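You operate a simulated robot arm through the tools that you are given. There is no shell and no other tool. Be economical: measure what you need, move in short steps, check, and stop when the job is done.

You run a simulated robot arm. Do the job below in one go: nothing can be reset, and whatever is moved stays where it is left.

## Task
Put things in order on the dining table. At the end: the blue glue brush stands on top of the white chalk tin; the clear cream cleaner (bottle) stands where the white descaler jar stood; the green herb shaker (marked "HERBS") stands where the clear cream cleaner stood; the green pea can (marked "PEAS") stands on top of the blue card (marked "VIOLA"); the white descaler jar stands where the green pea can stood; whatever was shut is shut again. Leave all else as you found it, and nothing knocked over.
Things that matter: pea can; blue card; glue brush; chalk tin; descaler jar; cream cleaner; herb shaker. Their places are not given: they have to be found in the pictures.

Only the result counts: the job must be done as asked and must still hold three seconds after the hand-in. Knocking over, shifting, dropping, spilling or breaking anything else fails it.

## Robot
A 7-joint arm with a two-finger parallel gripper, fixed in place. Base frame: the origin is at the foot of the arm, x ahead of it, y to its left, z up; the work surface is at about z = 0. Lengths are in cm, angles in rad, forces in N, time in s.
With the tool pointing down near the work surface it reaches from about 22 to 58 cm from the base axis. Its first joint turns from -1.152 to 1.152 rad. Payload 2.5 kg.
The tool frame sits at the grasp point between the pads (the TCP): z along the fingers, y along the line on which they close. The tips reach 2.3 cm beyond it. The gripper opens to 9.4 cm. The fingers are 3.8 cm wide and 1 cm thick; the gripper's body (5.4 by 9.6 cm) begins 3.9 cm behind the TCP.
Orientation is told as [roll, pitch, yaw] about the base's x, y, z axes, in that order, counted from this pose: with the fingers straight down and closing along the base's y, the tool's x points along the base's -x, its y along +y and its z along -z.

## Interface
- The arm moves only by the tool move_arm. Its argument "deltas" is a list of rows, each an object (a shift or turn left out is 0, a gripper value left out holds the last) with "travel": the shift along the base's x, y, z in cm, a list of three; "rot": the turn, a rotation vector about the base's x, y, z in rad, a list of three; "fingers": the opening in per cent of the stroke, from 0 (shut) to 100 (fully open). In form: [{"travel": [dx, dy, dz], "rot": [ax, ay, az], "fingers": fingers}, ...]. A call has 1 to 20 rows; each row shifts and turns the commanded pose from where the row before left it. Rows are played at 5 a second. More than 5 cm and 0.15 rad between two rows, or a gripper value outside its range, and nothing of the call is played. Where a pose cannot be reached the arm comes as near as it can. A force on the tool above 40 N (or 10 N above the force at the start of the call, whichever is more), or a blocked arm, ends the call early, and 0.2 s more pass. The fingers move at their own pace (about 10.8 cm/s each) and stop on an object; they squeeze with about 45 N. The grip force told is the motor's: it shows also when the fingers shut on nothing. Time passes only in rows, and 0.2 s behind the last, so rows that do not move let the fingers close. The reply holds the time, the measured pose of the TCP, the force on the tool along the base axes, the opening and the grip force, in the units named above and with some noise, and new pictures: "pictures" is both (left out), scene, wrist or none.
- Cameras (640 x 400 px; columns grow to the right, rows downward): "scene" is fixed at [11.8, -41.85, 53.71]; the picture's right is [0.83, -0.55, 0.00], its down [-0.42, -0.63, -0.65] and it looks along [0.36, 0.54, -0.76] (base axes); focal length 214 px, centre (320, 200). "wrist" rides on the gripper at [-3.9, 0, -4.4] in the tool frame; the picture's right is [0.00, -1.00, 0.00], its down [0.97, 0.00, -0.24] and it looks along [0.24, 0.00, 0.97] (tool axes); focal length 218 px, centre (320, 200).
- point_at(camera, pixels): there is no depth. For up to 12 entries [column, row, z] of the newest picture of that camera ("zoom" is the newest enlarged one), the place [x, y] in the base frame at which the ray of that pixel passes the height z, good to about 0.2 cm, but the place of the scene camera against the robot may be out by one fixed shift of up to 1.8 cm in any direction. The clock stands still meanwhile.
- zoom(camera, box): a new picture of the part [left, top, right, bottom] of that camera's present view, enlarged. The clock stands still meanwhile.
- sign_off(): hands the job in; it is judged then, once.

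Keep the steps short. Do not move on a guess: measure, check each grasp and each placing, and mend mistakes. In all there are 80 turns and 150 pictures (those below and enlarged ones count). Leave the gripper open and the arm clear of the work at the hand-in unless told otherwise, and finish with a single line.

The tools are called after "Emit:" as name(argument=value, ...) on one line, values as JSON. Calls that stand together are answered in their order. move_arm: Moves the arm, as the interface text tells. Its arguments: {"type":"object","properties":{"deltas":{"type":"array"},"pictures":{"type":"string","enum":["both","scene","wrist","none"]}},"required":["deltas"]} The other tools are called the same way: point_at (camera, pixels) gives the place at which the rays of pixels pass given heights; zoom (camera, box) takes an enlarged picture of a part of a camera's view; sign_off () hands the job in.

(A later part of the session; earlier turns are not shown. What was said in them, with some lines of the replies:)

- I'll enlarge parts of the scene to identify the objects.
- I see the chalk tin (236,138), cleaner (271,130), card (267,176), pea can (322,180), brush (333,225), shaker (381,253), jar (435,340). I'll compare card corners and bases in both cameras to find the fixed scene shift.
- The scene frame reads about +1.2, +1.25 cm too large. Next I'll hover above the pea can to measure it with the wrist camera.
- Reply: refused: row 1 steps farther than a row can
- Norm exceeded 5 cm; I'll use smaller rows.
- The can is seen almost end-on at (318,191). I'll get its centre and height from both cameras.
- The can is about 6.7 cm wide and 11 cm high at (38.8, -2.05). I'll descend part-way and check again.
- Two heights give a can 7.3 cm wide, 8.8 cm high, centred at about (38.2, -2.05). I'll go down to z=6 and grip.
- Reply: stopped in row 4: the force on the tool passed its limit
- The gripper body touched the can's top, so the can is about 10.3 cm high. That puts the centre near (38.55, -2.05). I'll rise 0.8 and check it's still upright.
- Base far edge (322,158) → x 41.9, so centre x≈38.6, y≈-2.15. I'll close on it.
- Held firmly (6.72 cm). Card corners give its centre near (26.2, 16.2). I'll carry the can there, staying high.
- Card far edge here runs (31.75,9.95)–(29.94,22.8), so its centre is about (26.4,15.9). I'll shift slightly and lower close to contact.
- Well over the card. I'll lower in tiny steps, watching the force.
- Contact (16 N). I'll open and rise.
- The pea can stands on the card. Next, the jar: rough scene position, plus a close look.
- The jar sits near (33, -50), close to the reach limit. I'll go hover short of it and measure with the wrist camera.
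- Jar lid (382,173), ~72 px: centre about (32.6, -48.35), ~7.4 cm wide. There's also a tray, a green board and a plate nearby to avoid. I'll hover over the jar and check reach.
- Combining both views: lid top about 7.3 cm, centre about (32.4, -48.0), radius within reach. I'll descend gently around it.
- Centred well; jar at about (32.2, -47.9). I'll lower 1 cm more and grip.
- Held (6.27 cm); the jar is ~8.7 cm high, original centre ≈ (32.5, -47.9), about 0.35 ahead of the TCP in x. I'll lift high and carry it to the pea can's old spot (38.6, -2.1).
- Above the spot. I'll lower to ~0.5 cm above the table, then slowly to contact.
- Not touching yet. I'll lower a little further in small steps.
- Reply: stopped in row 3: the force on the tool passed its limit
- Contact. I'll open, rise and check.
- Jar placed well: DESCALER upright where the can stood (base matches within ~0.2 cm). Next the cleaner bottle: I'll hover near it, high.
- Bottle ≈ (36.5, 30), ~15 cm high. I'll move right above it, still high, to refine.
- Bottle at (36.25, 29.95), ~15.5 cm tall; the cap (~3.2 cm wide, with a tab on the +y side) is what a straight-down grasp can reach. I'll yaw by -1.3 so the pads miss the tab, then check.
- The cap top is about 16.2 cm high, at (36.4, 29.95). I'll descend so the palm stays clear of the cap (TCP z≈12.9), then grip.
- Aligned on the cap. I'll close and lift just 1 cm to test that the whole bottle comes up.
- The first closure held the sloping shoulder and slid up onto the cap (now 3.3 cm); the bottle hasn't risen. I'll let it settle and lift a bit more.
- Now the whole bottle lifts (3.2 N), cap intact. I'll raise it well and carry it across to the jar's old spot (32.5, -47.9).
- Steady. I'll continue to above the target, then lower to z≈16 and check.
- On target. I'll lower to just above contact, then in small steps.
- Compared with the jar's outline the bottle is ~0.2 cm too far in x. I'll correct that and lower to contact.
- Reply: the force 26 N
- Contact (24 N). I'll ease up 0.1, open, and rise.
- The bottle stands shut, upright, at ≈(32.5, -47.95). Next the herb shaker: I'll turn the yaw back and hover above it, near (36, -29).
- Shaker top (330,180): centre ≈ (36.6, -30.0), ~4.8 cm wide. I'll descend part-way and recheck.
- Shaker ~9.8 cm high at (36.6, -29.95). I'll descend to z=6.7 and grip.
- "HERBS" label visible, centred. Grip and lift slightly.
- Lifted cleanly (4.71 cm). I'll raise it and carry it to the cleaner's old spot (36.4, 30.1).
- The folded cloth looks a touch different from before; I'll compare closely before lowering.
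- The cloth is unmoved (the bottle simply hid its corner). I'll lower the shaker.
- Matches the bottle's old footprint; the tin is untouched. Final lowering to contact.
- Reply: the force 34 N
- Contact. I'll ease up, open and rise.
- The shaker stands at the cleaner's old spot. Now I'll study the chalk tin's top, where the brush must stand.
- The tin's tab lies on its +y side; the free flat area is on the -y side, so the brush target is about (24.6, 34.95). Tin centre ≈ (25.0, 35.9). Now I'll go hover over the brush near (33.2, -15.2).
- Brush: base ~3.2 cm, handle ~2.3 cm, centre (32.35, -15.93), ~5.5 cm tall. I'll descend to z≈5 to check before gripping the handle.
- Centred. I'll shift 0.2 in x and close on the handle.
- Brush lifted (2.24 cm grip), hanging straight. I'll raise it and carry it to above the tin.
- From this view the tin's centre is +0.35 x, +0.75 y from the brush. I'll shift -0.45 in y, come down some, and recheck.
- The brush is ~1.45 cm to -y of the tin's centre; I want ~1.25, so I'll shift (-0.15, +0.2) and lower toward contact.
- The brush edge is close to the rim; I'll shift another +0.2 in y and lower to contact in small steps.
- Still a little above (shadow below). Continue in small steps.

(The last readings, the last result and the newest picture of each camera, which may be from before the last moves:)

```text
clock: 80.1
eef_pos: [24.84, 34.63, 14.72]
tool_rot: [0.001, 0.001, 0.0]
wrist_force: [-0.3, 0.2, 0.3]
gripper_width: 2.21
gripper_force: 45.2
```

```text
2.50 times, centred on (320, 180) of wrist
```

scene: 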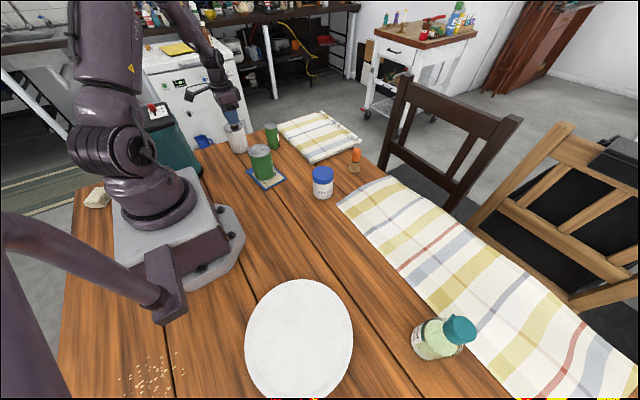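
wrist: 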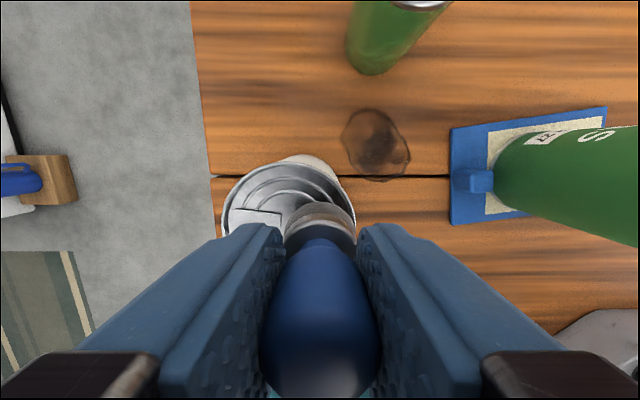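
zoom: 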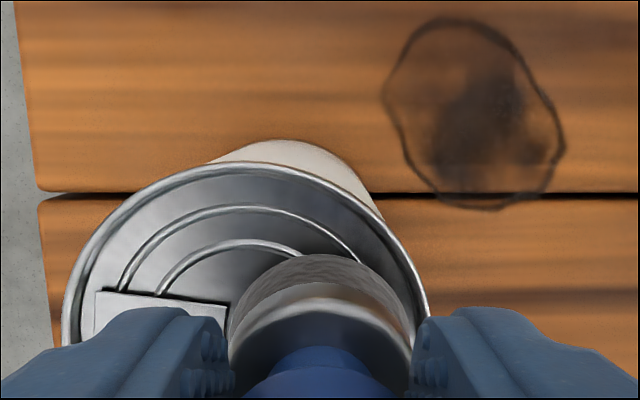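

A small gap remains. I'll continue, watching the force.

Emit:
move_arm(deltas=[{"travel": [0, -0.05, -0.1]}, {}], pictures="none")

Emit:
move_arm(deltas=[{"travel": [0, 0, -0.1]}, {}], pictures="none")

```text
clock: 80.7
eef_pos: [24.71, 34.56, 14.63]
tool_rot: [0.002, 0.0, 0.0]
wrist_force: [0.1, -0.8, -0.4]
gripper_width: 2.22
gripper_force: 44.7
```

```text
clock: 81.3
eef_pos: [24.78, 34.66, 14.59]
tool_rot: [0.0, -0.001, 0.0]
wrist_force: [-2.2, -7.1, 19.8]
gripper_width: 2.21
gripper_force: 45.1
```

Contact (20 N). I'll ease up slightly, take a look, and then open.

Emit:
move_arm(deltas=[{"travel": [0, 0, 0.07]}, {}], pictures="scene")

Emit:
zoom(camera="scene", box=[220, 110, 260, 160])

```text
clock: 81.9
eef_pos: [24.86, 34.78, 14.68]
tool_rot: [0.004, -0.003, 0.0]
wrist_force: [0.7, -1.1, 20.2]
gripper_width: 2.21
gripper_force: 45.0
```

scene: 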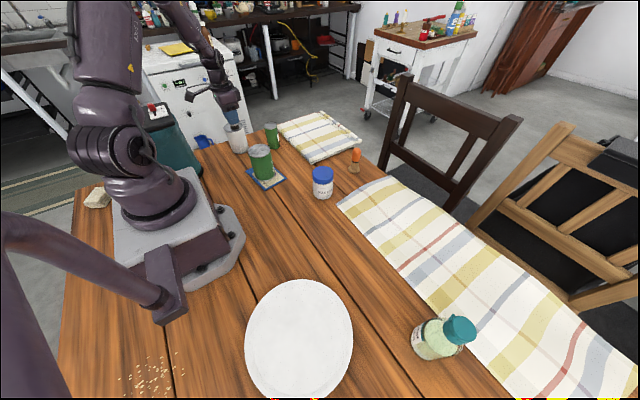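

```text
8.00 times, centred on (240, 135) of scene
```

zoom: 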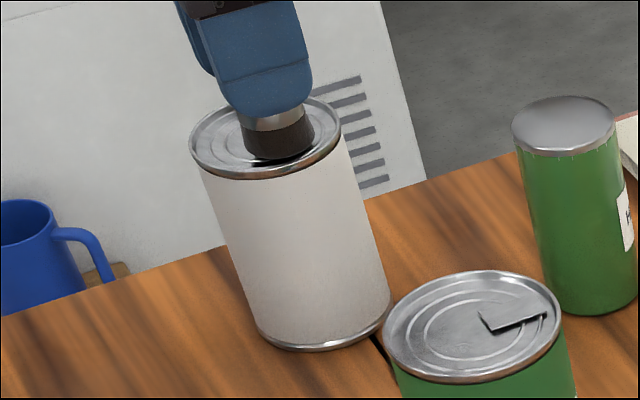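

Resting on the lid. I'll ease up 0.1 more and open part-way.

Emit:
move_arm(deltas=[{"travel": [0, 0, 0.1]}, {"fingers": 40}, {"fingers": 60}, {}], pictures="both")

Emit:
zoom(camera="scene", box=[220, 100, 260, 150])

```text
clock: 82.9
eef_pos: [24.73, 34.66, 14.67]
tool_rot: [-0.001, -0.001, -0.001]
wrist_force: [0.3, -0.4, 0.4]
gripper_width: 5.6
gripper_force: 0.2
```

scene: 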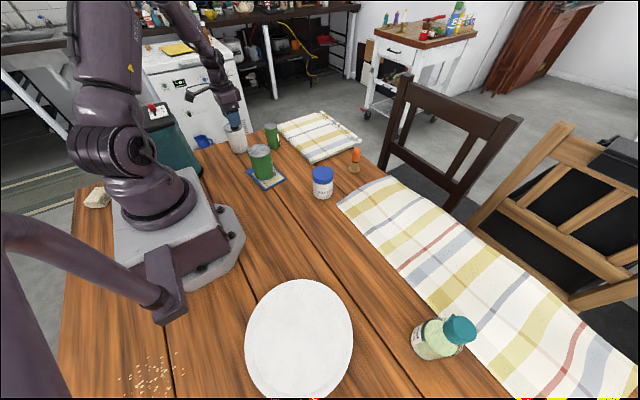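
wrist: 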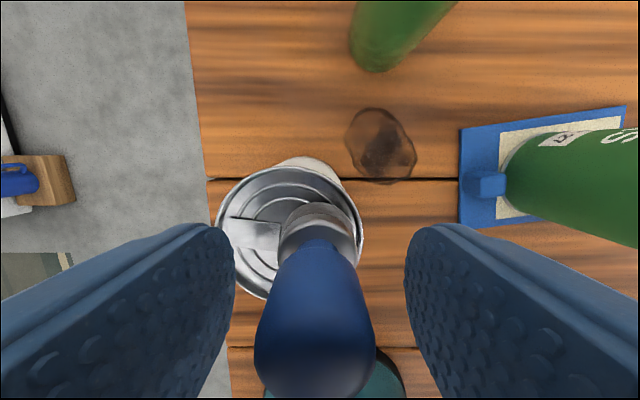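

```text
8.00 times, centred on (240, 125) of scene
```

zoom: 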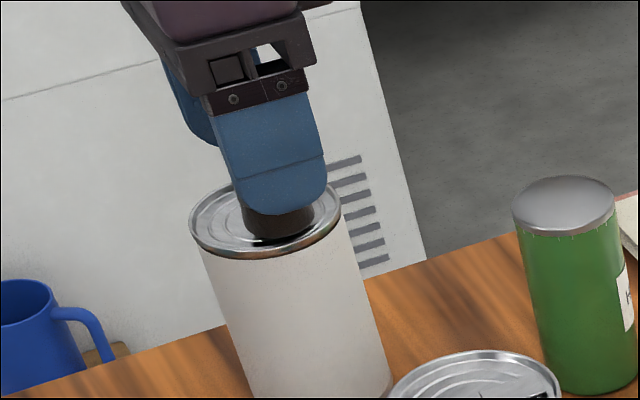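

It stands by itself. I'll open fully and rise straight up.

Emit:
move_arm(deltas=[{"fingers": 100}, {"fingers": 100}, {"travel": [0, 0, 1]}, {"travel": [0, 0, 3]}, {"travel": [0, 0, 4]}, {"travel": [0, 0, 4]}, {}], pictures="both")

Emit:
zoom(camera="scene", box=[215, 95, 265, 160])

Emit:
zoom(camera="wrist", box=[240, 130, 400, 260])

```text
clock: 84.5
eef_pos: [24.58, 34.7, 26.75]
tool_rot: [0.001, 0.001, 0.0]
wrist_force: [-0.2, 0.7, 1.1]
gripper_width: 9.39
gripper_force: 0.1
```

scene: 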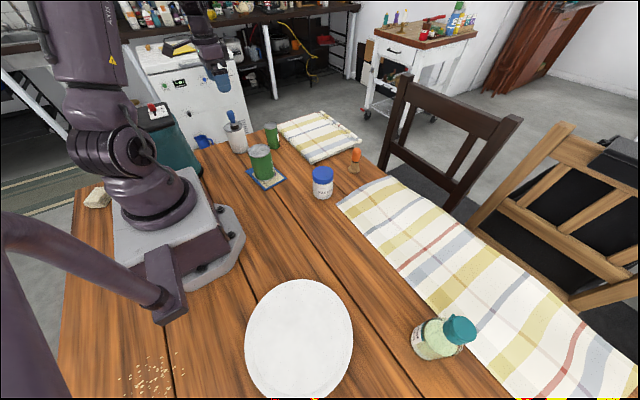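
wrist: 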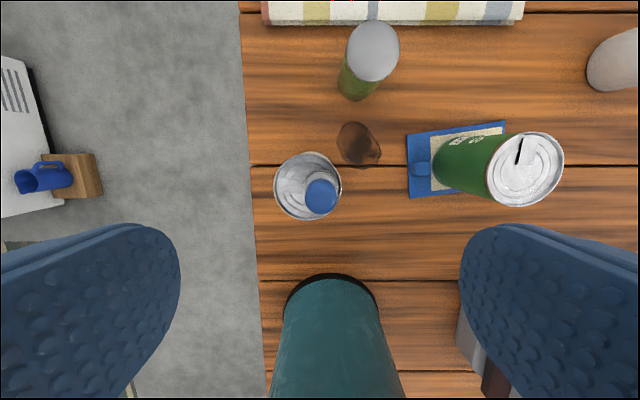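

```text
6.15 times, centred on (240, 128) of scene
```

zoom: 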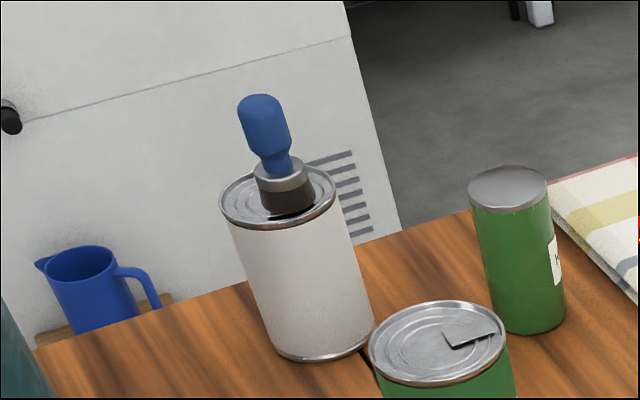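

```text
3.08 times, centred on (320, 195) of wrist
```

zoom: 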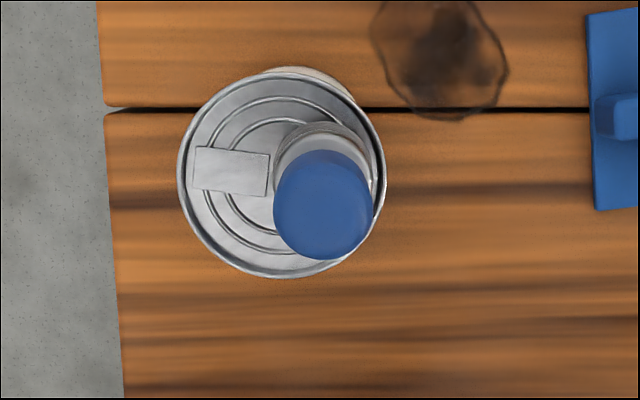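

The brush stands upright on the tin, clear of the tab. I'll move the arm back to its start position and make a final check.

Emit:
move_arm(deltas=[{"travel": [0.8, -4.4, 1]}, {"travel": [0.8, -4.4, 1]}, {"travel": [0.8, -4.4, 0]}, {"travel": [0.8, -4.4, 0]}, {"travel": [0.8, -4.4, 0]}, {"travel": [0.8, -4.4, 0]}, {"travel": [0.8, -4.4, 0]}, {}, {}, {}], pictures="both")

Emit:
zoom(camera="scene", box=[200, 90, 380, 202])

```text
clock: 86.7
eef_pos: [30.2, 3.81, 29.01]
tool_rot: [0.003, 0.001, 0.0]
wrist_force: [0.5, 0.0, 0.4]
gripper_width: 9.42
gripper_force: 0.0
```

scene: 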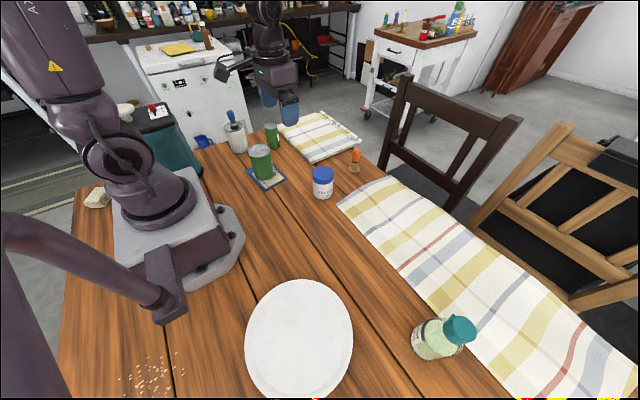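
wrist: 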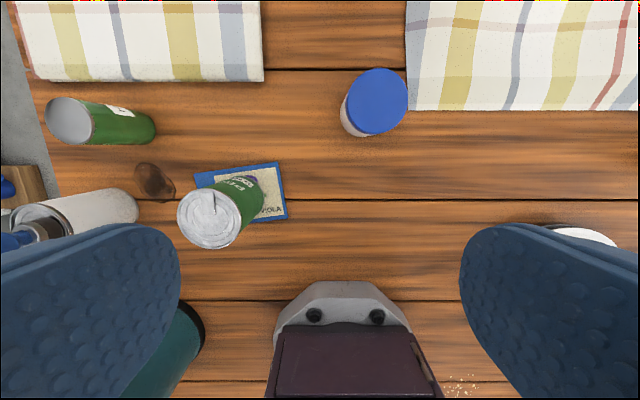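

```text
3.56 times, centred on (290, 146) of scene
```

zoom: 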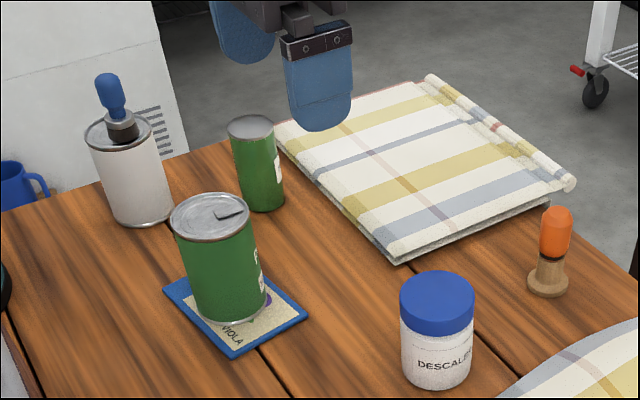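

Everything stands where asked, nothing else has moved, the gripper is open and the arm is clear. Handing in.

Emit:
sign_off()

```text
The job is handed in.
```

All five items are placed as asked, each standing upright in the final pictures; the cleaner's cap is still shut, and I saw nothing else moved or knocked over.
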